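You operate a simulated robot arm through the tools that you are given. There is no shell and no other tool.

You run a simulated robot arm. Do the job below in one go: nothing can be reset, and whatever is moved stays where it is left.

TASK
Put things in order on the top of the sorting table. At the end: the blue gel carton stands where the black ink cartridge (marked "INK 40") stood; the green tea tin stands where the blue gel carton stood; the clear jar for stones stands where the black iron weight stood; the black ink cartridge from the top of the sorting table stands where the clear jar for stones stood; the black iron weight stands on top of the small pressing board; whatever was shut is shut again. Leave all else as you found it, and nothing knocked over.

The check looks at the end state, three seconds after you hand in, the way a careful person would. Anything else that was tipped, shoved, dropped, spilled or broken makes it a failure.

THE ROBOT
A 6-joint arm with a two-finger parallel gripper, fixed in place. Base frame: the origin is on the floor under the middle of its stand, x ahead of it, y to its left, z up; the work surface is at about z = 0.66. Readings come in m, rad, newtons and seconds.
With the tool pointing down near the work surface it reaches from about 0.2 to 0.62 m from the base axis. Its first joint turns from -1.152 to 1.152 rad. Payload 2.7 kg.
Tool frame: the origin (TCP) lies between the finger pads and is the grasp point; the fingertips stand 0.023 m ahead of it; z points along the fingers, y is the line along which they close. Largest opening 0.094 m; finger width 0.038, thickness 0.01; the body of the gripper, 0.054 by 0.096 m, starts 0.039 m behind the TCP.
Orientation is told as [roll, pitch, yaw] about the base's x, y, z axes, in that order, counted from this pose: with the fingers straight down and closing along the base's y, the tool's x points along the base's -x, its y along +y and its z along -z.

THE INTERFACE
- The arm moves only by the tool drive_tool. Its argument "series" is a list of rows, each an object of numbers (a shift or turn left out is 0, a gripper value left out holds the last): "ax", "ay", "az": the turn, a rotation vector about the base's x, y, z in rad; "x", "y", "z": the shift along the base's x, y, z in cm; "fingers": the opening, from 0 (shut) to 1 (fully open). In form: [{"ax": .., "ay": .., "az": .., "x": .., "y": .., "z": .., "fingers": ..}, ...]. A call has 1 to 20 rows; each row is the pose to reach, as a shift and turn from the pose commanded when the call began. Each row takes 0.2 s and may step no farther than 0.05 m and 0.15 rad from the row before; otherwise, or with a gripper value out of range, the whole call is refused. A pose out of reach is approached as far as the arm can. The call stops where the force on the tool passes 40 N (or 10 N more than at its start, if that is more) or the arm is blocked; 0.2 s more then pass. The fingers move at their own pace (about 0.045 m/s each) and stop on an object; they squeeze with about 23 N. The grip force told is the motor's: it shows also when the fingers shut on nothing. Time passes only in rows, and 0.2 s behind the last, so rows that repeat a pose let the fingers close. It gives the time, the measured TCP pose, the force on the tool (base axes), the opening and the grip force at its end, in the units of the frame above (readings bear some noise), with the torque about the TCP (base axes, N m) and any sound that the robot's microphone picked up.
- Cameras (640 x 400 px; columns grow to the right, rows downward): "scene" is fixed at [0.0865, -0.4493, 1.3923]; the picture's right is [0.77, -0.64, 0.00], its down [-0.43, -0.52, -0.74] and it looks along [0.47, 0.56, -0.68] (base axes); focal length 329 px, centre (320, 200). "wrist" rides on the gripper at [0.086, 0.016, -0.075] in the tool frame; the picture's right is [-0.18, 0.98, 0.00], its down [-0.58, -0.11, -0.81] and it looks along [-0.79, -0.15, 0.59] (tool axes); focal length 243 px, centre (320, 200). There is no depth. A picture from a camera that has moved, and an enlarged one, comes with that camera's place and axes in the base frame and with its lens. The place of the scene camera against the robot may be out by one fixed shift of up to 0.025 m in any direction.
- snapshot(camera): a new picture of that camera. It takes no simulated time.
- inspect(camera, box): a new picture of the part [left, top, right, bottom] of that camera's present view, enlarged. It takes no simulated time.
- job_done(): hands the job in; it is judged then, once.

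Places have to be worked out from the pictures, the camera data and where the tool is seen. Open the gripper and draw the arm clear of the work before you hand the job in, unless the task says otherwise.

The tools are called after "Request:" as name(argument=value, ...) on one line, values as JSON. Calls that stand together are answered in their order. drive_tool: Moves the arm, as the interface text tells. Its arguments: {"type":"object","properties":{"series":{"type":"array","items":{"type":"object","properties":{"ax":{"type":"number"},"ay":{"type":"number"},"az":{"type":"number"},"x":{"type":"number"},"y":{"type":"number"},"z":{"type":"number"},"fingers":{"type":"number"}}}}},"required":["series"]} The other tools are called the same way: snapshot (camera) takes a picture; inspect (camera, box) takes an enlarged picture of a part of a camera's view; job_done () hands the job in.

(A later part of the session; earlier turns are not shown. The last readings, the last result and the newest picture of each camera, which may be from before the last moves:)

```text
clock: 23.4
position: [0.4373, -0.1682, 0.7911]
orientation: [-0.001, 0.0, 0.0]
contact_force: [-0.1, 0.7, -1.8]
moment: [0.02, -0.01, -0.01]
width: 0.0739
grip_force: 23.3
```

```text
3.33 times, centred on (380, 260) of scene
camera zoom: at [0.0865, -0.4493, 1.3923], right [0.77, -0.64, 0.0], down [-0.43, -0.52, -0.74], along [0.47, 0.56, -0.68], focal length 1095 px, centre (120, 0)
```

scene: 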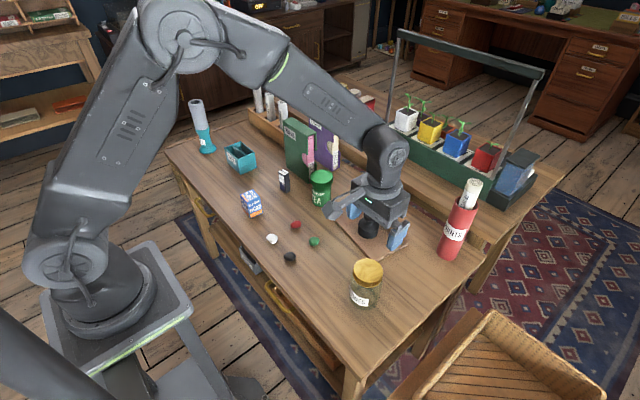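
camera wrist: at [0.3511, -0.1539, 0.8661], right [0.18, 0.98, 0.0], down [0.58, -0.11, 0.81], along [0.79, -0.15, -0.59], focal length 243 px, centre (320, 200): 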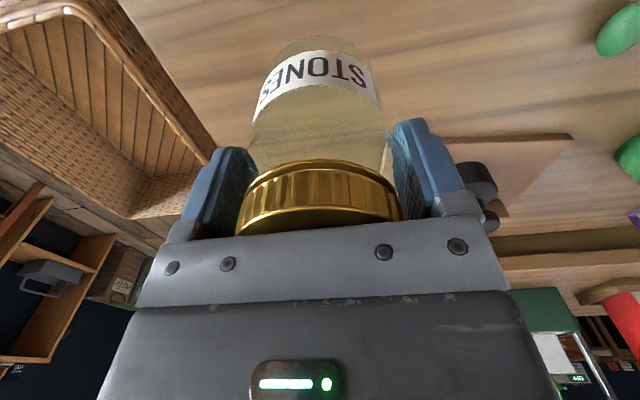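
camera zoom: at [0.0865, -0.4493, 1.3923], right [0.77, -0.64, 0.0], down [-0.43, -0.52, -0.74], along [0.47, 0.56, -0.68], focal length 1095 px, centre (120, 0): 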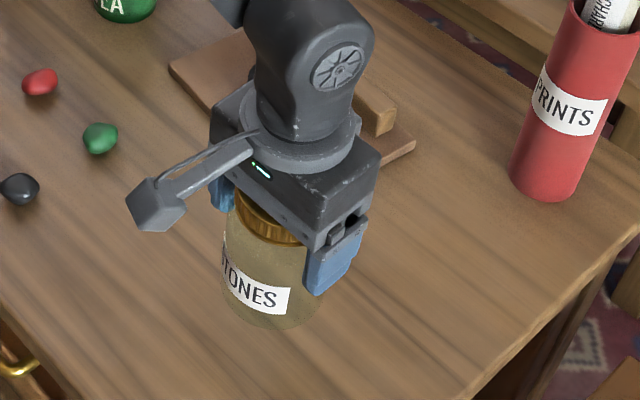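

The jar is held securely, lid on. I raise it to z≈0.88 and carry it along x≈0.43 to above the weight's old spot at (0.429,0.370).

Request:
drive_tool(series=[{"z": 3}, {"z": 6}, {"z": 9, "y": 2}, {"z": 9, "y": 6}, {"z": 9, "y": 10.5, "x": -0.3}, {"z": 9, "y": 15, "x": -0.6}, {"z": 9, "y": 19.5, "x": -0.9}, {"z": 9, "y": 24, "x": -0.9}, {"z": 9, "y": 28.5, "x": -0.9}, {"z": 9, "y": 33, "x": -0.9}, {"z": 9, "y": 37.5, "x": -0.9}, {"z": 9, "y": 42, "x": -0.9}, {"z": 9, "y": 46, "x": -0.9}, {"z": 9, "y": 50, "x": -0.9}, {"z": 9, "y": 52.5, "x": -0.9}, {"z": 9, "y": 54, "x": -0.9}, {"z": 9, "y": 54, "x": -0.9}])

Request:
snapshot(camera="wrist")

Request:
snapshot(camera="scene")

```text
clock: 27.0
position: [0.4288, 0.3712, 0.8828]
orientation: [-0.001, -0.001, -0.001]
contact_force: [0.4, 0.5, -2.6]
moment: [0.02, 0.03, 0.01]
width: 0.0736
grip_force: 23.2
```

```text
taken
camera wrist: at [0.3421, 0.3863, 0.9555], right [0.18, 0.98, 0.0], down [0.58, -0.11, 0.81], along [0.79, -0.15, -0.59], focal length 243 px, centre (320, 200)
```

wrist: 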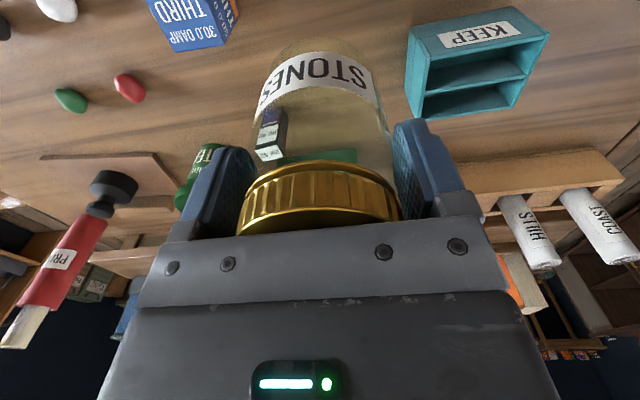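

```text
taken
```

scene: 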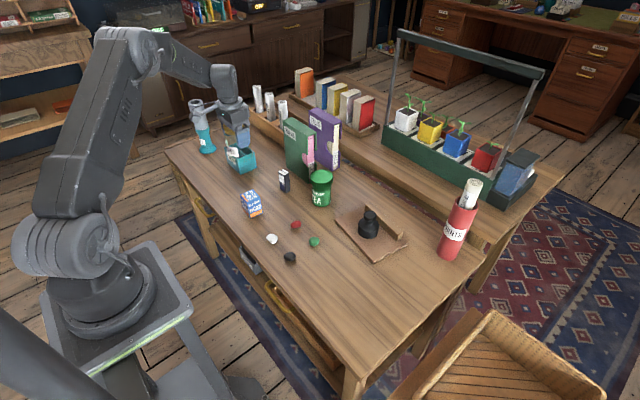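

The jar is above the weight's old place with clear room to the carton and KEEP box. I lower it to just above the table, slowing near contact.

Request:
drive_tool(series=[{"z": -4}, {"z": -8}, {"z": -11}, {"z": -12.8}, {"z": -13.5}, {"z": -13.8}, {"z": -14.0}, {"z": -14.0}])

Request:
snapshot(camera="wrist")

Request:
inspect(camera="scene", box=[190, 110, 310, 230])

```text
clock: 28.8
position: [0.429, 0.3709, 0.7414]
orientation: [0.0, -0.001, 0.0]
contact_force: [-1.5, -0.3, -2.2]
moment: [0.0, -0.01, 0.02]
width: 0.0738
grip_force: 23.2
```

```text
taken
camera wrist: at [0.3424, 0.3858, 0.8158], right [0.18, 0.98, 0.0], down [0.58, -0.11, 0.81], along [0.79, -0.15, -0.59], focal length 243 px, centre (320, 200)
```

wrist: 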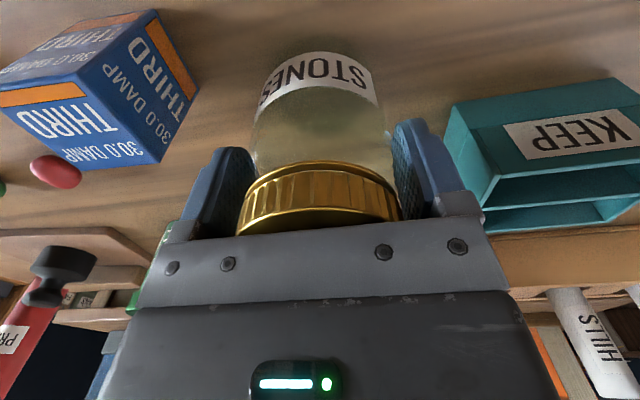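

```text
3.33 times, centred on (250, 170) of scene
camera zoom: at [0.0865, -0.4492, 1.3923], right [0.77, -0.64, 0.0], down [-0.43, -0.52, -0.74], along [0.47, 0.56, -0.68], focal length 1095 px, centre (553, 300)
```

zoom: 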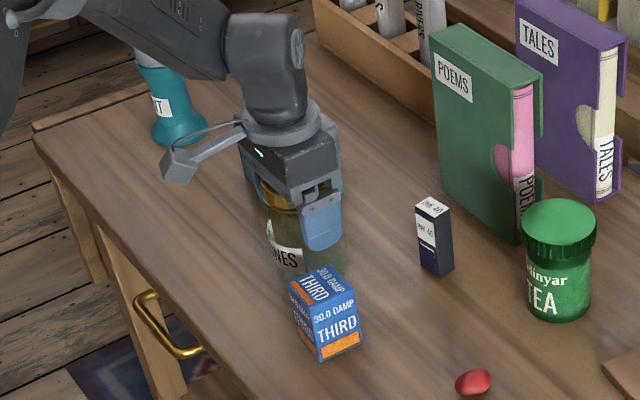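

The force still reads about the jar's own weight, so it isn't fully down yet. I lower in 1 mm steps.

Request:
drive_tool(series=[{"z": -0.1}, {"z": -0.2}, {"z": -0.2}])

```text
clock: 29.6
position: [0.4287, 0.3716, 0.7415]
orientation: [-0.001, 0.0, 0.001]
contact_force: [-3.5, -4.8, 13.5]
moment: [-0.5, 0.34, -0.01]
width: 0.0736
grip_force: 23.1
```

The jar is now on the table (13.5 N upward). I back off slightly, open fully, and rise straight up.

Request:
drive_tool(series=[{"z": 0.15}, {"z": 0.15, "fingers": 0.95}, {"z": 0.15, "fingers": 0.95}, {"z": 0.15, "fingers": 0.95}, {"z": 1.5, "fingers": 0.95}, {"z": 4, "fingers": 0.95}, {"z": 8, "fingers": 0.95}, {"z": 12, "fingers": 0.95}, {"z": 15, "fingers": 0.95}])

Request:
snapshot(camera="wrist")

Request:
inspect(camera="scene", box=[190, 110, 310, 230])

```text
clock: 31.6
position: [0.4288, 0.3708, 0.8902]
orientation: [0.001, 0.001, -0.001]
contact_force: [0.3, 0.4, -0.2]
moment: [0.02, 0.0, 0.0]
width: 0.0894
grip_force: 0.3
```

```text
taken
camera wrist: at [0.3424, 0.3863, 0.9644], right [0.18, 0.98, 0.0], down [0.58, -0.11, 0.81], along [0.79, -0.15, -0.59], focal length 243 px, centre (320, 200)
```

wrist: 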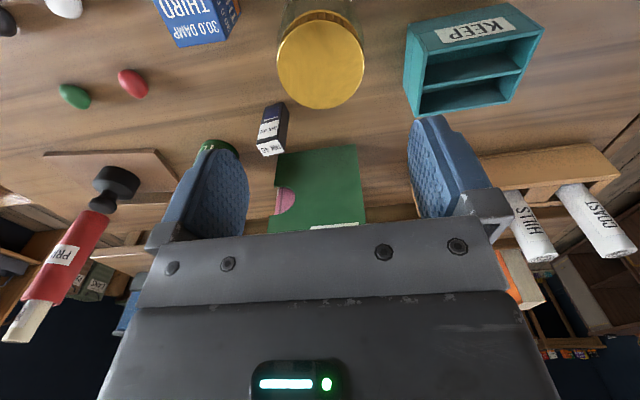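

```text
3.33 times, centred on (250, 170) of scene
camera zoom: at [0.0865, -0.4493, 1.3923], right [0.77, -0.64, 0.0], down [-0.43, -0.52, -0.74], along [0.47, 0.56, -0.68], focal length 1095 px, centre (553, 300)
```

zoom: 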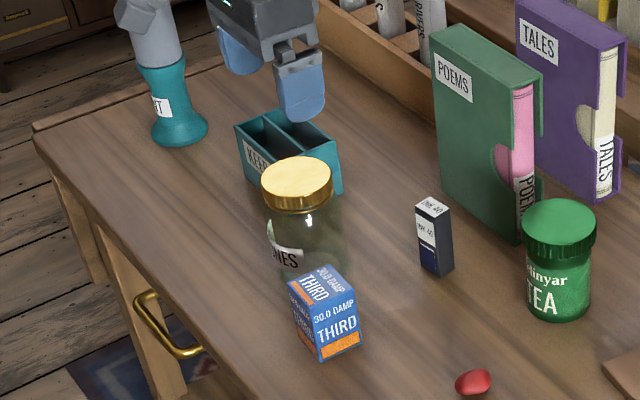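

The jar stands upright in the weight's old place with its lid on. The ink measures about 1.9×2.9×7.9 cm at (0.528,0.289), turned roughly +0.1 rad. I move above it with the gripper yawed to match and look again.

Request:
drive_tool(series=[{"x": 3, "y": -2}, {"x": 6, "y": -4.5, "az": 0.05}, {"x": 9, "y": -7, "z": -1, "az": 0.1}, {"x": 9.9, "y": -8.1, "z": -3, "az": 0.1, "fingers": 0.7}, {"x": 9.9, "y": -8.1, "z": -4, "az": 0.1, "fingers": 0.7}, {"x": 9.9, "y": -8.1, "z": -4, "az": 0.1, "fingers": 0.7}])

Request:
snapshot(camera="wrist")

Request:
inspect(camera="wrist", box=[260, 0, 400, 100])

Request:
inspect(camera="scene", box=[220, 90, 350, 220])

```text
clock: 33.0
position: [0.5278, 0.2899, 0.8502]
orientation: [-0.001, -0.001, 0.098]
contact_force: [-0.7, 0.1, 0.6]
moment: [0.0, 0.02, 0.0]
width: 0.0659
grip_force: 0.1
```

```text
taken
camera wrist: at [0.4412, 0.2958, 0.9236], right [0.08, 1.0, 0.0], down [0.59, -0.05, 0.81], along [0.8, -0.07, -0.59], focal length 243 px, centre (320, 200)
```

wrist: 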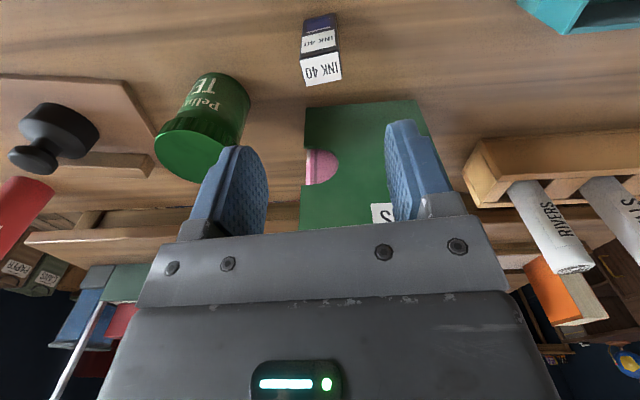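

```text
4.00 times, centred on (330, 50) of wrist
camera zoom: at [0.4412, 0.2958, 0.9236], right [0.08, 1.0, 0.0], down [0.59, -0.05, 0.81], along [0.8, -0.07, -0.59], focal length 970 px, centre (280, 800)
```

zoom: 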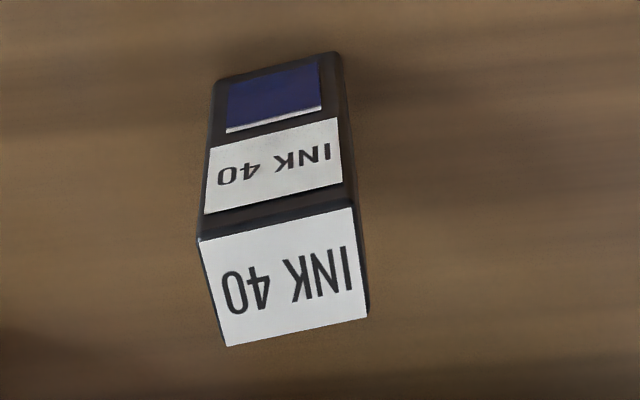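

```text
3.08 times, centred on (285, 155) of scene
camera zoom: at [0.0865, -0.4493, 1.3923], right [0.77, -0.64, 0.0], down [-0.43, -0.52, -0.74], along [0.47, 0.56, -0.68], focal length 1011 px, centre (428, 338)
```

zoom: 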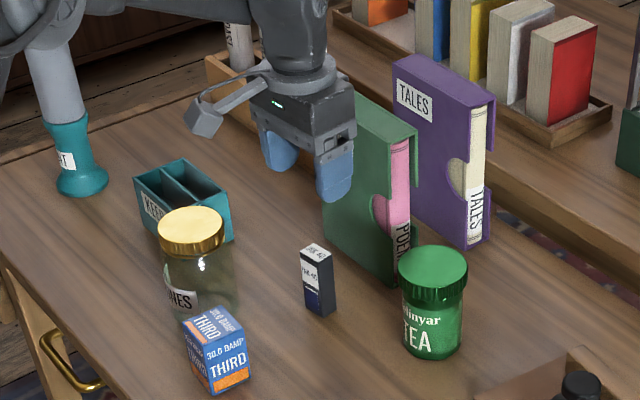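

Refined: ink top centre at (0.529,0.289), yaw ≈0.12, directly under the tool. I descend to z≈0.712 and close on it.

Request:
drive_tool(series=[{"z": -4, "az": 0.02}, {"z": -8, "az": 0.02}, {"z": -11, "az": 0.02}, {"z": -13, "az": 0.02}, {"z": -13.7, "az": 0.02}, {"z": -13.7, "az": 0.02, "fingers": 0.15}, {"z": -13.7, "az": 0.02, "fingers": 0.15}, {"z": -13.7, "az": 0.02, "fingers": 0.15}, {"z": -13.7, "az": 0.02, "fingers": 0.15}])

Request:
snapshot(camera="wrist")

Request:
inspect(camera="scene", box=[220, 90, 350, 220])

```text
clock: 35.0
position: [0.5271, 0.2895, 0.7142]
orientation: [0.0, 0.001, 0.12]
contact_force: [0.3, 0.0, -0.9]
moment: [-0.02, -0.02, -0.01]
width: 0.0297
grip_force: 22.6
```

```text
taken
camera wrist: at [0.4399, 0.2947, 0.7873], right [0.06, 1.0, 0.0], down [0.59, -0.04, 0.81], along [0.8, -0.05, -0.59], focal length 243 px, centre (320, 200)
```

wrist: 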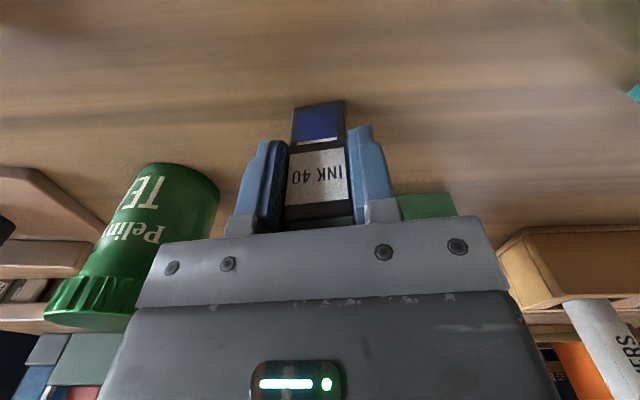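

```text
3.08 times, centred on (285, 155) of scene
camera zoom: at [0.0865, -0.4493, 1.3923], right [0.77, -0.64, 0.0], down [-0.43, -0.52, -0.74], along [0.47, 0.56, -0.68], focal length 1011 px, centre (428, 338)
```

zoom: 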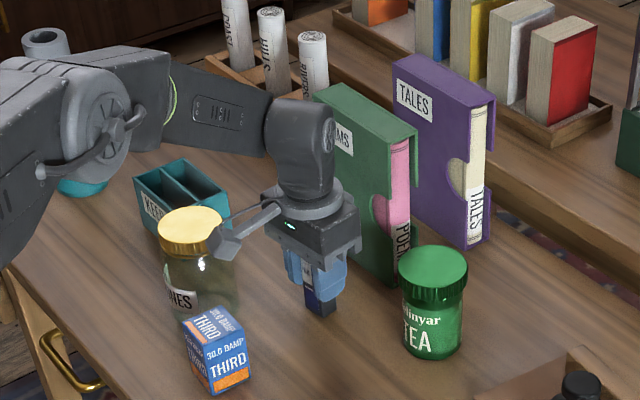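

The ink is gripped at 29.7 mm and aligned. I lift it, draw back to x≈0.438, and carry it toward the jar's old place at (0.438,-0.170).

Request:
drive_tool(series=[{"z": 1}, {"z": 3}, {"z": 7}, {"z": 11}, {"z": 15}, {"z": 16, "x": -3, "y": -1}, {"z": 16, "x": -6, "y": -4}, {"z": 16, "x": -9, "y": -7.5}, {"z": 16, "x": -9, "y": -12}, {"z": 16, "x": -9, "y": -16.5}, {"z": 16, "x": -9, "y": -21}, {"z": 16, "x": -9, "y": -25.5}, {"z": 16, "x": -9, "y": -30}, {"z": 16, "x": -9, "y": -34.5}, {"z": 16, "x": -9, "y": -39}, {"z": 16, "x": -9, "y": -43}, {"z": 16, "x": -9, "y": -45.9}, {"z": 16, "x": -9, "y": -45.9}])

Request:
snapshot(camera="wrist")

Request:
snapshot(camera="scene")

```text
clock: 38.8
position: [0.44, -0.1718, 0.8712]
orientation: [0.0, 0.001, 0.122]
contact_force: [-0.4, -0.2, -1.1]
moment: [-0.02, -0.01, -0.04]
width: 0.0295
grip_force: 23.3
```

```text
taken
camera wrist: at [0.3516, -0.1664, 0.9447], right [0.06, 1.0, 0.0], down [0.59, -0.04, 0.81], along [0.8, -0.05, -0.59], focal length 243 px, centre (320, 200)
```

wrist: 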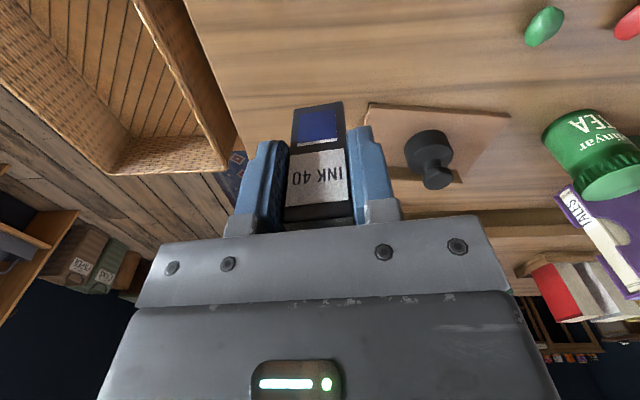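

```text
taken
```

scene: 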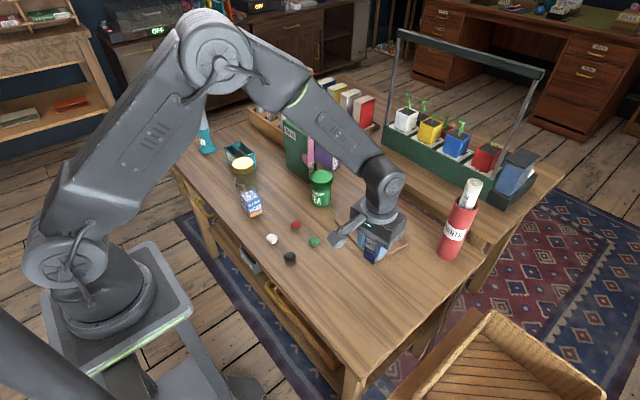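

The ink is held upright above the jar's old place. I lower it to just above the table, then creep down until contact shows.

Request:
drive_tool(series=[{"z": -4}, {"z": -8}, {"z": -12}, {"z": -14.5}, {"z": -15.5}, {"z": -15.9}, {"z": -16.05}, {"z": -16.05}])

Request:
inspect(camera="scene", box=[310, 200, 430, 320])

```text
clock: 40.6
position: [0.4372, -0.1701, 0.7134]
orientation: [0.0, 0.0, 0.12]
contact_force: [-5.7, 3.9, 20.4]
moment: [0.12, 0.23, 0.03]
width: 0.0297
grip_force: 23.2
```

```text
3.33 times, centred on (370, 260) of scene
camera zoom: at [0.0861, -0.4491, 1.3924], right [0.77, -0.64, 0.0], down [-0.43, -0.52, -0.74], along [0.47, 0.56, -0.68], focal length 1095 px, centre (153, 0)
```

zoom: 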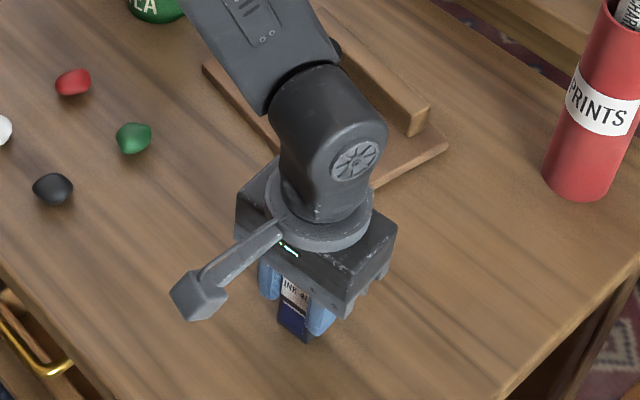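

The ink is on the table (20 N upward). I back off 1.5 mm to relieve the force, open, and rise straight up.

Request:
drive_tool(series=[{"z": 0.15}, {"z": 0.15}, {"z": 0.15, "fingers": 0.45}, {"z": 0.15, "fingers": 0.7}, {"z": 0.15, "fingers": 0.7}, {"z": 0.15, "fingers": 0.7}, {"z": 2, "fingers": 0.7}, {"z": 5, "fingers": 0.7}, {"z": 9, "fingers": 0.7}, {"z": 13, "fingers": 0.7}, {"z": 17, "fingers": 0.7}])

Request:
snapshot(camera="wrist")

Request:
inspect(camera="scene", box=[310, 200, 430, 320])

```text
clock: 43.0
position: [0.4369, -0.1707, 0.8826]
orientation: [0.002, 0.001, 0.119]
contact_force: [-0.2, 0.2, -0.6]
moment: [0.01, 0.04, 0.04]
width: 0.0659
grip_force: 0.1
```

```text
taken
camera wrist: at [0.3493, -0.1657, 0.9558], right [0.06, 1.0, 0.0], down [0.59, -0.04, 0.81], along [0.8, -0.05, -0.59], focal length 243 px, centre (320, 200)
```

wrist: 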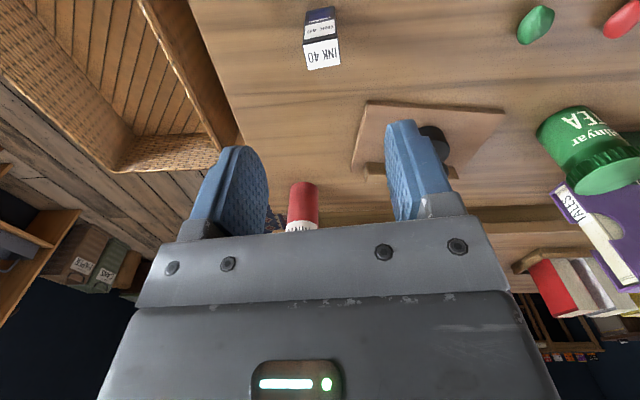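

```text
3.33 times, centred on (370, 260) of scene
camera zoom: at [0.0865, -0.4493, 1.3923], right [0.77, -0.64, 0.0], down [-0.43, -0.52, -0.74], along [0.47, 0.56, -0.68], focal length 1095 px, centre (153, 0)
```

zoom: 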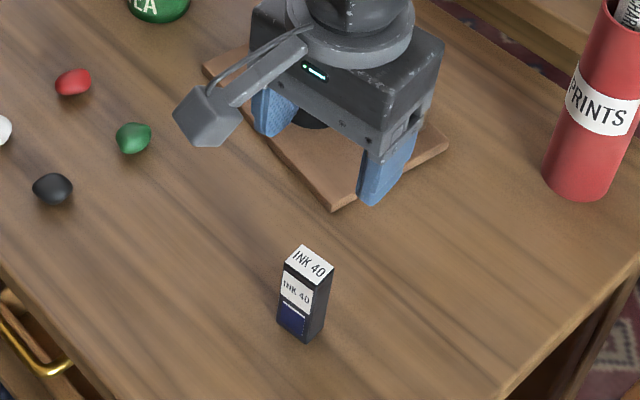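

The ink stands upright where the jar was. Next is the carton, so I move above (0.392,0.270) with yaw ≈ -0.08 to match it and look.

Request:
drive_tool(series=[{"x": -1, "y": 4, "az": -0.05, "fingers": 0.8}, {"x": -2, "y": 8.5, "az": -0.1, "fingers": 0.8}, {"x": -3, "y": 13, "az": -0.15, "fingers": 0.8}, {"x": -4, "y": 17.5, "az": -0.2}, {"x": -4.6, "y": 22, "az": -0.2}, {"x": -4.6, "y": 26.5, "az": -0.2}, {"x": -4.6, "y": 31, "az": -0.2}, {"x": -4.6, "y": 35.5, "az": -0.2}, {"x": -4.6, "y": 40, "az": -0.2}, {"x": -4.6, "y": 44, "az": -0.2}, {"x": -4.6, "y": 44, "az": -0.2}])

Request:
snapshot(camera="wrist")

Request:
inspect(camera="wrist", box=[250, 0, 400, 94])

Request:
inspect(camera="scene", box=[200, 110, 330, 230])

```text
clock: 45.4
position: [0.3916, 0.2719, 0.8817]
orientation: [0.0, 0.002, -0.082]
contact_force: [-0.3, 0.0, -0.3]
moment: [-0.04, -0.05, -0.02]
width: 0.0752
grip_force: 0.1
```

```text
taken
camera wrist: at [0.307, 0.2944, 0.9556], right [0.26, 0.96, 0.0], down [0.57, -0.16, 0.81], along [0.78, -0.21, -0.59], focal length 243 px, centre (320, 200)
```

wrist: 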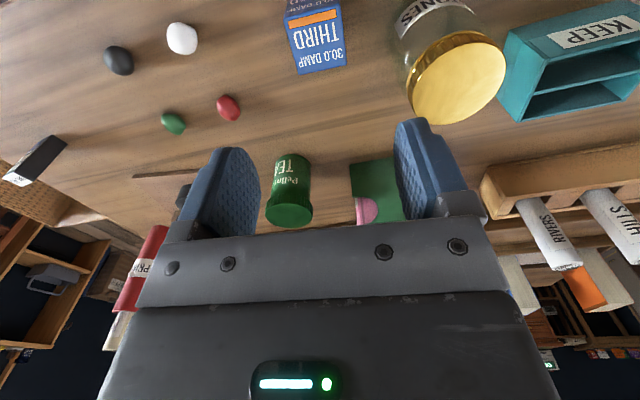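

```text
4.26 times, centred on (325, 47) of wrist
camera zoom: at [0.307, 0.2944, 0.9556], right [0.26, 0.96, 0.0], down [0.57, -0.16, 0.81], along [0.78, -0.21, -0.59], focal length 1032 px, centre (299, 851)
```

zoom: 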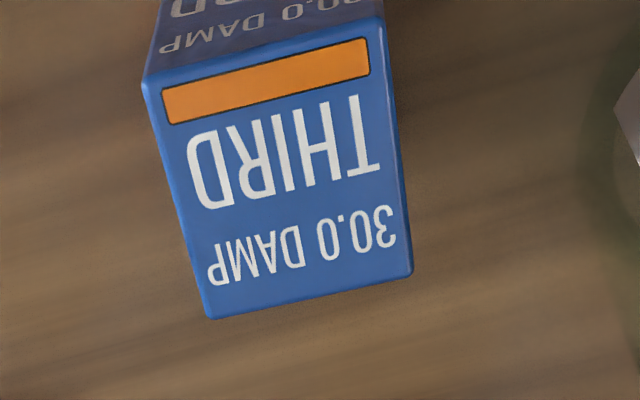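

```text
3.33 times, centred on (265, 170) of scene
camera zoom: at [0.0865, -0.4492, 1.3923], right [0.77, -0.64, 0.0], down [-0.43, -0.52, -0.74], along [0.47, 0.56, -0.68], focal length 1095 px, centre (503, 300)
```

zoom: 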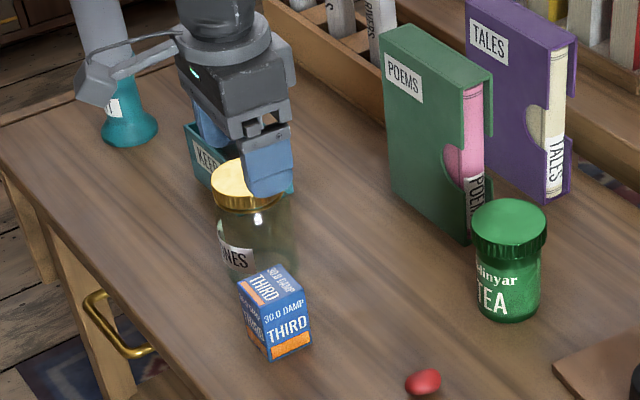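

Refined: carton centre (0.393,0.268), yaw ≈ -0.055, about 4.5 cm square. I make the small alignment correction, descend to z≈0.70, and close on it.

Request:
drive_tool(series=[{"z": -4, "y": -0.15, "x": 0.05, "az": 0.025, "fingers": 0.8}, {"z": -8, "y": -0.15, "x": 0.05, "az": 0.025}, {"z": -12, "y": -0.15, "x": 0.05, "az": 0.025}, {"z": -15, "y": -0.15, "x": 0.05, "az": 0.025}, {"z": -17.2, "y": -0.15, "x": 0.05, "az": 0.025}, {"z": -18.1, "y": -0.15, "x": 0.05, "az": 0.025}, {"z": -18.1, "y": -0.15, "x": 0.05, "az": 0.025}])

Request:
snapshot(camera="wrist")

Request:
inspect(camera="scene", box=[200, 110, 330, 230])

```text
clock: 47.0
position: [0.3929, 0.2685, 0.7]
orientation: [0.002, 0.0, -0.053]
contact_force: [-0.4, 0.0, -1.1]
moment: [0.03, -0.01, -0.02]
width: 0.075
grip_force: 0.0
```

```text
taken
camera wrist: at [0.307, 0.289, 0.7739], right [0.24, 0.97, 0.0], down [0.57, -0.14, 0.81], along [0.78, -0.19, -0.59], focal length 243 px, centre (320, 200)
```

wrist: 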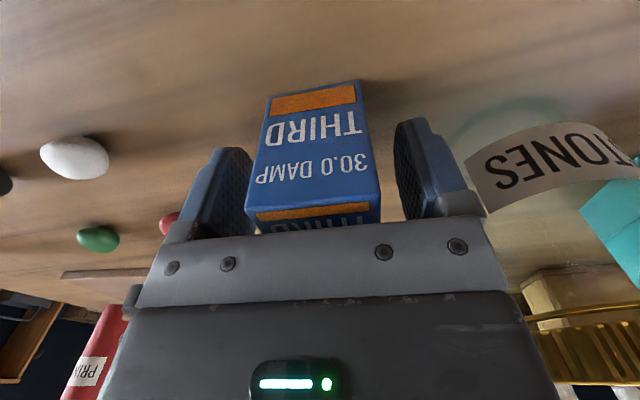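

```text
3.33 times, centred on (265, 170) of scene
camera zoom: at [0.0865, -0.4493, 1.3923], right [0.77, -0.64, 0.0], down [-0.43, -0.52, -0.74], along [0.47, 0.56, -0.68], focal length 1095 px, centre (503, 300)
```

zoom: 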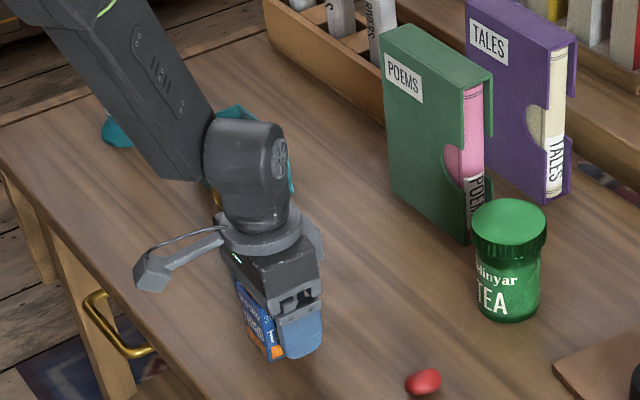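

The carton sits between the fingers with clearance on both sides. I close the fingers and lift slightly.

Request:
drive_tool(series=[{"fingers": 0.3}, {"fingers": 0.3}, {"fingers": 0.3}, {"fingers": 0.3}, {"z": 0.5, "fingers": 0.3}, {"z": 2, "fingers": 0.3}, {"z": 4, "fingers": 0.3}, {"z": 4, "fingers": 0.3}])

Request:
snapshot(camera="wrist")

Request:
inspect(camera="scene", box=[200, 110, 330, 230])

```text
clock: 48.8
position: [0.3917, 0.2667, 0.7416]
orientation: [-0.001, 0.001, -0.054]
contact_force: [-0.2, 0.0, -0.9]
moment: [0.01, 0.01, 0.03]
width: 0.0456
grip_force: 23.3
```

```text
taken
camera wrist: at [0.306, 0.2878, 0.8156], right [0.24, 0.97, 0.0], down [0.57, -0.14, 0.81], along [0.78, -0.19, -0.59], focal length 243 px, centre (320, 200)
```

wrist: 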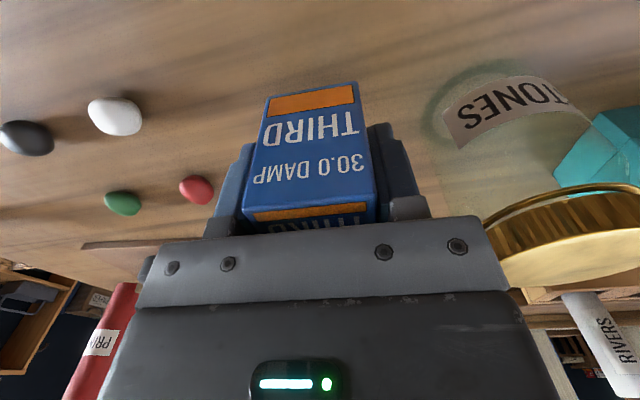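

```text
3.33 times, centred on (265, 170) of scene
camera zoom: at [0.0865, -0.4493, 1.3923], right [0.77, -0.64, 0.0], down [-0.43, -0.52, -0.74], along [0.47, 0.56, -0.68], focal length 1095 px, centre (503, 300)
```

zoom: 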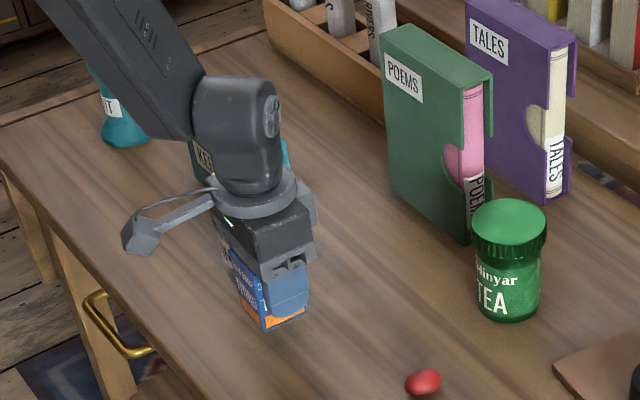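

The carton is held at 45.6 mm. I raise it to z≈0.84, move to above the ink's old spot (0.529,0.289), and lower to near the table.

Request:
drive_tool(series=[{"z": 4}, {"z": 8}, {"z": 10}, {"z": 10, "x": 3, "y": 0.5}, {"z": 10, "x": 7, "y": 1}, {"z": 10, "x": 11, "y": 2.05}, {"z": 10, "x": 13.6, "y": 2.05}, {"z": 10, "x": 13.6, "y": 2.05}, {"z": 6, "x": 13.6, "y": 2.05}, {"z": 2, "x": 13.6, "y": 2.05}, {"z": -1, "x": 13.6, "y": 2.05}, {"z": -2.5, "x": 13.6, "y": 2.05}, {"z": -2.5, "x": 13.6, "y": 2.05}])

Request:
snapshot(camera="wrist")

Request:
inspect(camera="scene", box=[220, 90, 350, 220])

```text
clock: 51.6
position: [0.5282, 0.29, 0.7165]
orientation: [0.0, 0.001, -0.054]
contact_force: [-1.1, 0.5, -1.1]
moment: [-0.02, 0.01, 0.0]
width: 0.0456
grip_force: 23.0
```

```text
taken
camera wrist: at [0.4421, 0.3099, 0.7897], right [0.24, 0.97, 0.0], down [0.57, -0.14, 0.81], along [0.78, -0.19, -0.59], focal length 243 px, centre (320, 200)
```

wrist: 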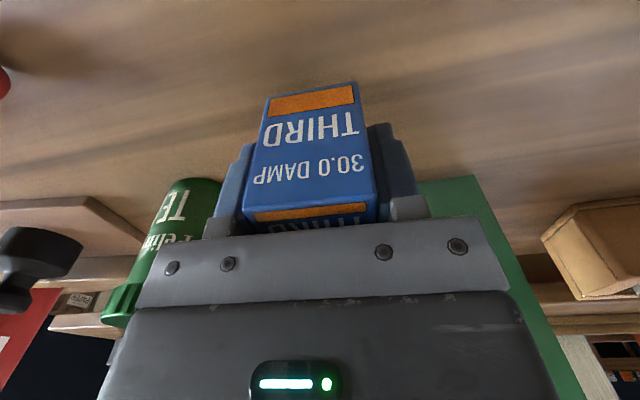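

```text
3.08 times, centred on (285, 155) of scene
camera zoom: at [0.0865, -0.4493, 1.3923], right [0.77, -0.64, 0.0], down [-0.43, -0.52, -0.74], along [0.47, 0.56, -0.68], focal length 1011 px, centre (428, 338)
```

zoom: 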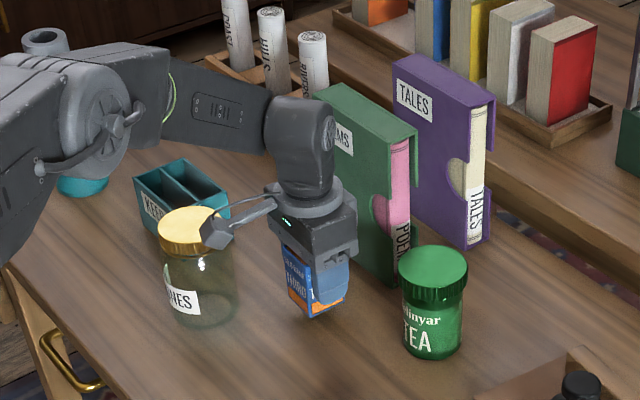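

The camera box would pass close to the jar's lid if I lowered as is. I turn the tool to yaw ≈0.12, matching the ink's old heading and swinging the camera away from the jar, then lower in small steps.

Request:
drive_tool(series=[{"az": 0.06}, {"az": 0.12}, {"az": 0.175}, {"az": 0.175, "z": -0.6}, {"az": 0.175, "z": -1.1}, {"az": 0.175, "z": -1.4}, {"az": 0.175, "z": -1.55}, {"az": 0.175, "z": -1.55}])

Request:
snapshot(camera="wrist")

Request:
inspect(camera="scene", box=[220, 90, 350, 220])

```text
clock: 53.4
position: [0.5277, 0.29, 0.7009]
orientation: [0.0, 0.0, 0.12]
contact_force: [-0.1, 0.1, -1.4]
moment: [0.02, -0.01, 0.02]
width: 0.0456
grip_force: 23.3
```

```text
taken
camera wrist: at [0.4409, 0.294, 0.7745], right [0.06, 1.0, 0.0], down [0.59, -0.04, 0.81], along [0.8, -0.05, -0.59], focal length 243 px, centre (320, 200)
```

wrist: 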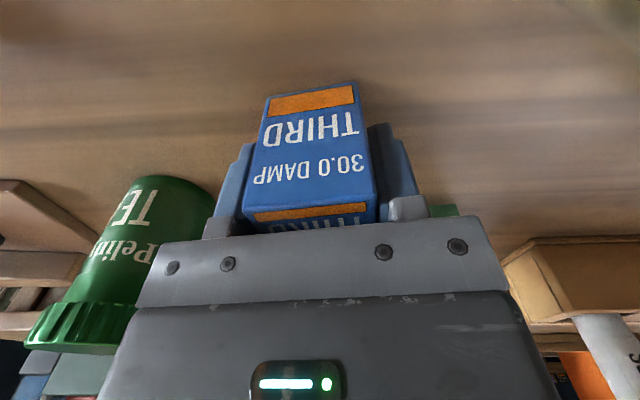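

```text
3.08 times, centred on (285, 155) of scene
camera zoom: at [0.0865, -0.4493, 1.3923], right [0.77, -0.64, 0.0], down [-0.43, -0.52, -0.74], along [0.47, 0.56, -0.68], focal length 1011 px, centre (428, 338)
```

zoom: 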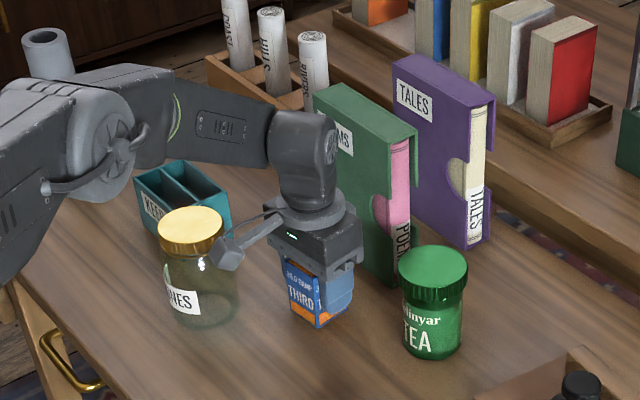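

No contact yet (force just the carton's weight, ~1 N). I lower in 1 mm steps until it rests on the table.

Request:
drive_tool(series=[{"z": -0.1}, {"z": -0.2}, {"z": -0.2}])

```text
clock: 54.2
position: [0.5288, 0.2893, 0.7003]
orientation: [0.0, -0.001, 0.12]
contact_force: [-4.1, -1.8, 11.3]
moment: [-0.14, 0.36, 0.0]
width: 0.0456
grip_force: 22.3
```

The carton rests on the table (11 N upward). I back off 1 mm, open, and rise straight up.

Request:
drive_tool(series=[{"z": 0.12}, {"z": 0.12, "fingers": 0.6}, {"z": 0.12, "fingers": 0.8}, {"z": 0.12, "fingers": 0.8}, {"z": 0.12, "fingers": 0.8}, {"z": 2, "fingers": 0.8}, {"z": 5, "fingers": 0.8}, {"z": 9, "fingers": 0.8}, {"z": 13, "fingers": 0.8}, {"z": 17, "fingers": 0.8}, {"z": 20, "fingers": 0.8}])

Request:
snapshot(camera="wrist")

Request:
inspect(camera="scene", box=[220, 90, 350, 220])

```text
clock: 56.6
position: [0.5287, 0.289, 0.8999]
orientation: [0.001, -0.002, 0.12]
contact_force: [0.0, -0.8, 0.2]
moment: [0.0, 0.0, -0.01]
width: 0.0748
grip_force: 0.0
```

```text
taken
camera wrist: at [0.4405, 0.2948, 0.9725], right [0.07, 1.0, 0.0], down [0.59, -0.04, 0.81], along [0.8, -0.05, -0.59], focal length 243 px, centre (320, 200)
```

wrist: 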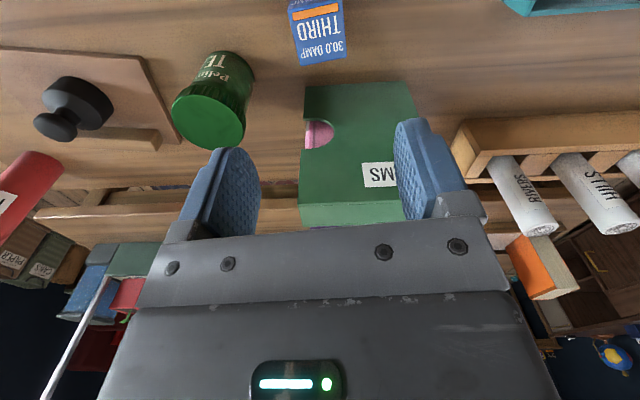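

```text
3.08 times, centred on (285, 155) of scene
camera zoom: at [0.0865, -0.4493, 1.3923], right [0.77, -0.64, 0.0], down [-0.43, -0.52, -0.74], along [0.47, 0.56, -0.68], focal length 1011 px, centre (428, 338)
```

zoom: 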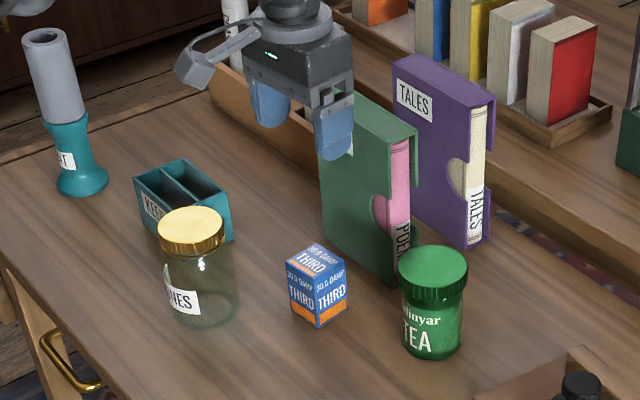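

The carton stands where the ink was. Last is the tea tin, and I zoom in on it from here to measure it.

Request:
inspect(camera="wrist", box=[150, 30, 290, 160])

Request:
inspect(camera="scene", box=[290, 150, 360, 220])

```text
3.08 times, centred on (220, 95) of wrist
camera zoom: at [0.4405, 0.2948, 0.9725], right [0.07, 1.0, 0.0], down [0.59, -0.04, 0.81], along [0.8, -0.05, -0.59], focal length 746 px, centre (628, 523)
```

zoom: 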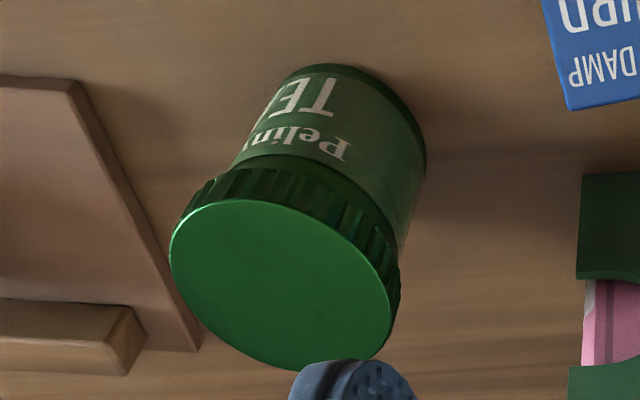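

```text
5.71 times, centred on (325, 185) of scene
camera zoom: at [0.0865, -0.4493, 1.3923], right [0.77, -0.64, 0.0], down [-0.43, -0.52, -0.74], along [0.47, 0.56, -0.68], focal length 1878 px, centre (291, 286)
```

zoom: 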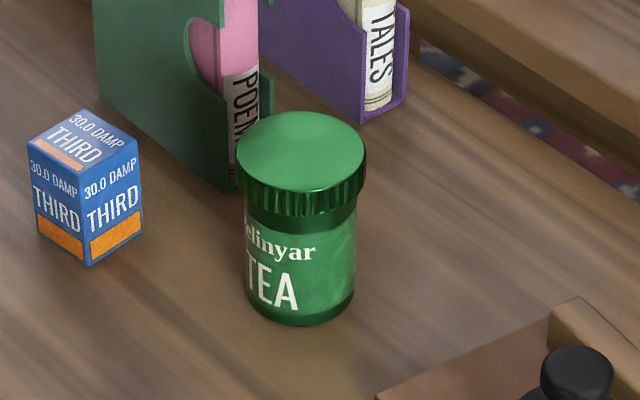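

The tin is at about (0.587,0.168) with its lid top near z≈0.76, clear of POEMS and the carton. I move above it, first in -y, then +x, with the fingers fully open.

Request:
drive_tool(series=[{"y": -3, "az": -0.04, "fingers": 1}, {"y": -7, "az": -0.08, "fingers": 1}, {"y": -11, "az": -0.12, "fingers": 1}, {"y": -12.1, "x": 2, "az": -0.12}, {"y": -12.1, "x": 5, "az": -0.12}, {"y": -12.1, "x": 5.8, "az": -0.12, "z": -1}, {"y": -12.1, "x": 5.8, "az": -0.12, "z": -1}])

Request:
snapshot(camera="wrist")

Request:
inspect(camera="wrist", box=[240, 0, 400, 100])

Request:
snapshot(camera="scene")

```text
clock: 58.2
position: [0.5855, 0.1663, 0.8872]
orientation: [0.0, 0.0, 0.001]
contact_force: [-0.8, -0.5, 0.5]
moment: [0.0, -0.01, -0.03]
width: 0.0939
grip_force: 0.1
```

```text
taken
camera wrist: at [0.4996, 0.1835, 0.9613], right [0.18, 0.98, 0.0], down [0.58, -0.11, 0.81], along [0.79, -0.15, -0.59], focal length 243 px, centre (320, 200)
```

wrist: 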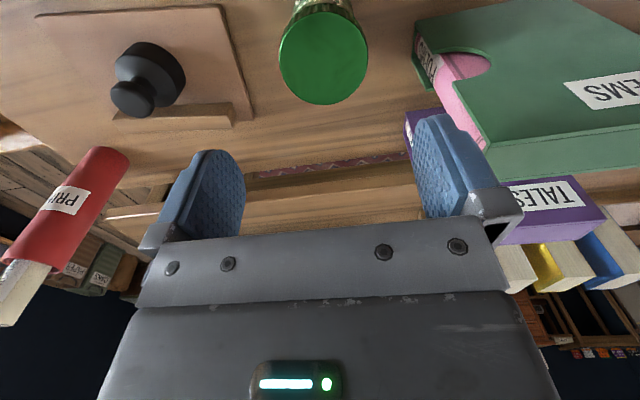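

```text
4.00 times, centred on (320, 50) of wrist
camera zoom: at [0.4996, 0.1835, 0.9613], right [0.18, 0.98, 0.0], down [0.58, -0.11, 0.81], along [0.79, -0.15, -0.59], focal length 970 px, centre (320, 800)
```

zoom: 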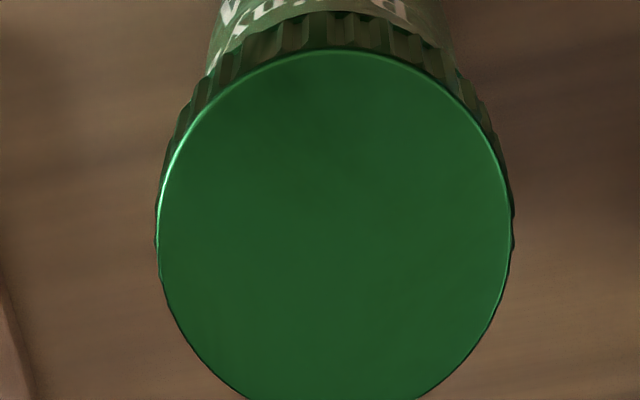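

```text
taken
```

scene: 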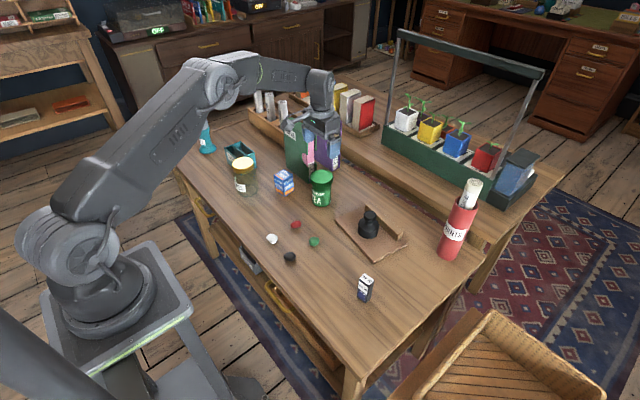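

Triangulated: tin at (0.585,0.170), lid top z≈0.762, lid ≈6.9 cm wide over a ~6.2 cm body, so a top grasp must hold the lid's ribbed skirt. I descend to z≈0.746, and later I'll lift only slightly to confirm the body comes along.

Request:
drive_tool(series=[{"x": -0.2, "y": 0.22, "z": -3}, {"x": -0.2, "y": 0.22, "z": -7}, {"x": -0.2, "y": 0.22, "z": -10}, {"x": -0.2, "y": 0.22, "z": -12.5}, {"x": -0.2, "y": 0.22, "z": -14.1}, {"x": -0.2, "y": 0.22, "z": -14.1}])

Request:
snapshot(camera="wrist")

Request:
inspect(camera="scene", box=[270, 110, 390, 230])

```text
clock: 59.6
position: [0.5817, 0.1696, 0.7473]
orientation: [0.001, -0.001, -0.001]
contact_force: [-0.1, 0.4, -0.1]
moment: [0.01, -0.02, -0.01]
width: 0.0942
grip_force: 0.0
```

```text
taken
camera wrist: at [0.4971, 0.1857, 0.8207], right [0.18, 0.98, 0.0], down [0.58, -0.11, 0.81], along [0.79, -0.15, -0.59], focal length 243 px, centre (320, 200)
```

wrist: 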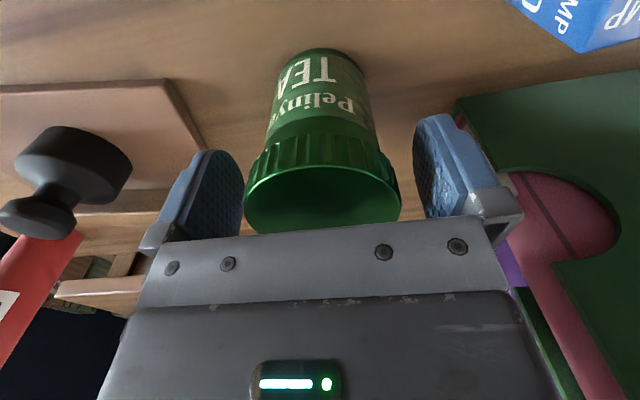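

```text
3.33 times, centred on (330, 170) of scene
camera zoom: at [0.0865, -0.4493, 1.3923], right [0.77, -0.64, 0.0], down [-0.43, -0.52, -0.74], along [0.47, 0.56, -0.68], focal length 1095 px, centre (287, 300)
```

zoom: 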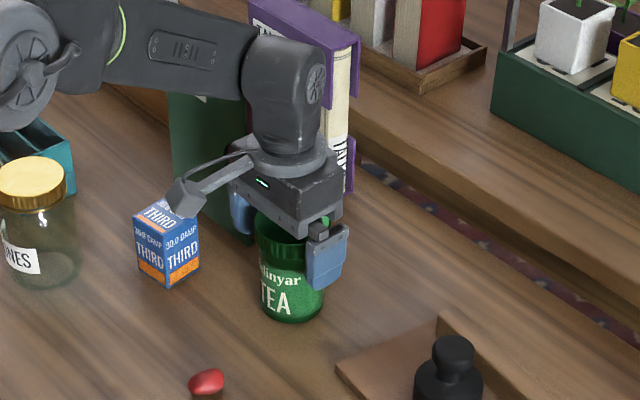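

The lid is centred between the fingers with no contact. I close on it and lift just 1 cm to see whether the body follows.

Request:
drive_tool(series=[{"fingers": 0.5}, {"fingers": 0.5}, {"fingers": 0.5}, {"fingers": 0.5}, {"fingers": 0.5, "z": 0.3}, {"fingers": 0.5, "z": 0.6}, {"fingers": 0.5, "z": 1.0}, {"fingers": 0.5, "z": 1.0}])

Request:
snapshot(camera="wrist")

Request:
inspect(camera="scene", box=[270, 110, 390, 230])

```text
clock: 61.4
position: [0.5845, 0.1697, 0.7599]
orientation: [0.0, -0.001, -0.001]
contact_force: [-0.1, 0.4, -2.4]
moment: [0.0, 0.0, -0.04]
width: 0.0699
grip_force: 22.9
```

```text
taken
camera wrist: at [0.4976, 0.1856, 0.8318], right [0.18, 0.98, 0.0], down [0.58, -0.11, 0.81], along [0.79, -0.15, -0.59], focal length 243 px, centre (320, 200)
```

wrist: 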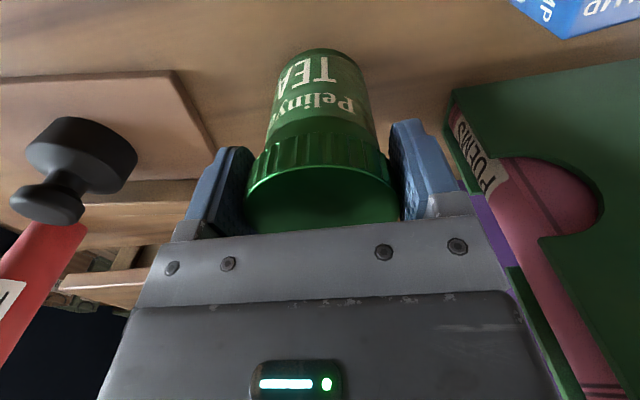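

```text
3.33 times, centred on (330, 170) of scene
camera zoom: at [0.0865, -0.4493, 1.3923], right [0.77, -0.64, 0.0], down [-0.43, -0.52, -0.74], along [0.47, 0.56, -0.68], focal length 1095 px, centre (287, 300)
```

zoom: 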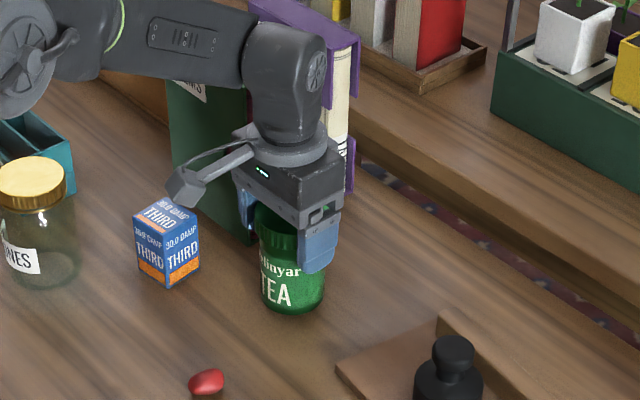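

The body rose together with the lid (2.4 N load, label steady in the gripper), so the tin is one piece in the grip. I lift to z≈0.90, draw back to x≈0.393, then move to y≈0.2685 above the carton's old place.

Request:
drive_tool(series=[{"z": 3}, {"z": 7}, {"z": 11}, {"z": 14.4}, {"z": 14.4, "x": -4}, {"z": 14.4, "x": -8.5}, {"z": 14.4, "x": -13}, {"z": 14.4, "x": -17}, {"z": 14.4, "x": -19.2, "y": 2}, {"z": 14.4, "x": -19.2, "y": 6}, {"z": 14.4, "x": -19.2, "y": 9}, {"z": 14.4, "x": -19.2, "y": 9.85}, {"z": 14.4, "x": -19.2, "y": 9.85}])

Request:
snapshot(camera="wrist")

Request:
snapshot(camera="scene")

```text
clock: 64.2
position: [0.3916, 0.2697, 0.9013]
orientation: [-0.001, 0.0, 0.0]
contact_force: [-0.7, 0.6, -1.1]
moment: [0.03, 0.01, 0.04]
width: 0.0704
grip_force: 23.4
```

```text
taken
camera wrist: at [0.3053, 0.2852, 0.9751], right [0.18, 0.98, 0.0], down [0.58, -0.11, 0.81], along [0.79, -0.15, -0.59], focal length 243 px, centre (320, 200)
```

wrist: 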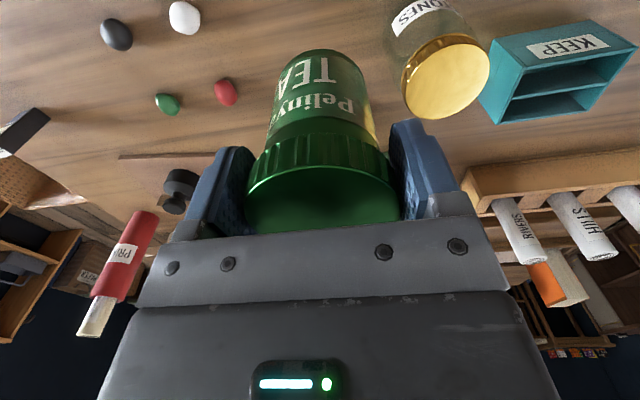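

```text
taken
```

scene: 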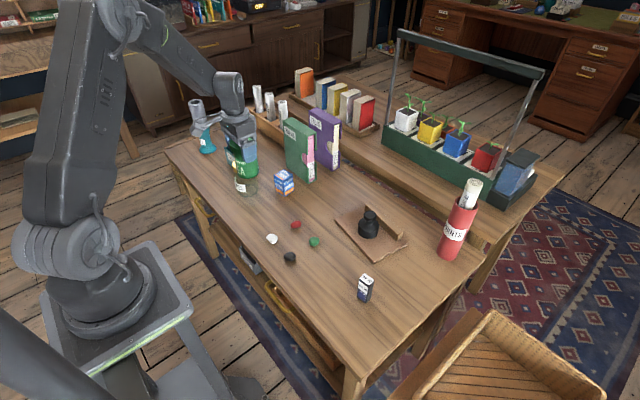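

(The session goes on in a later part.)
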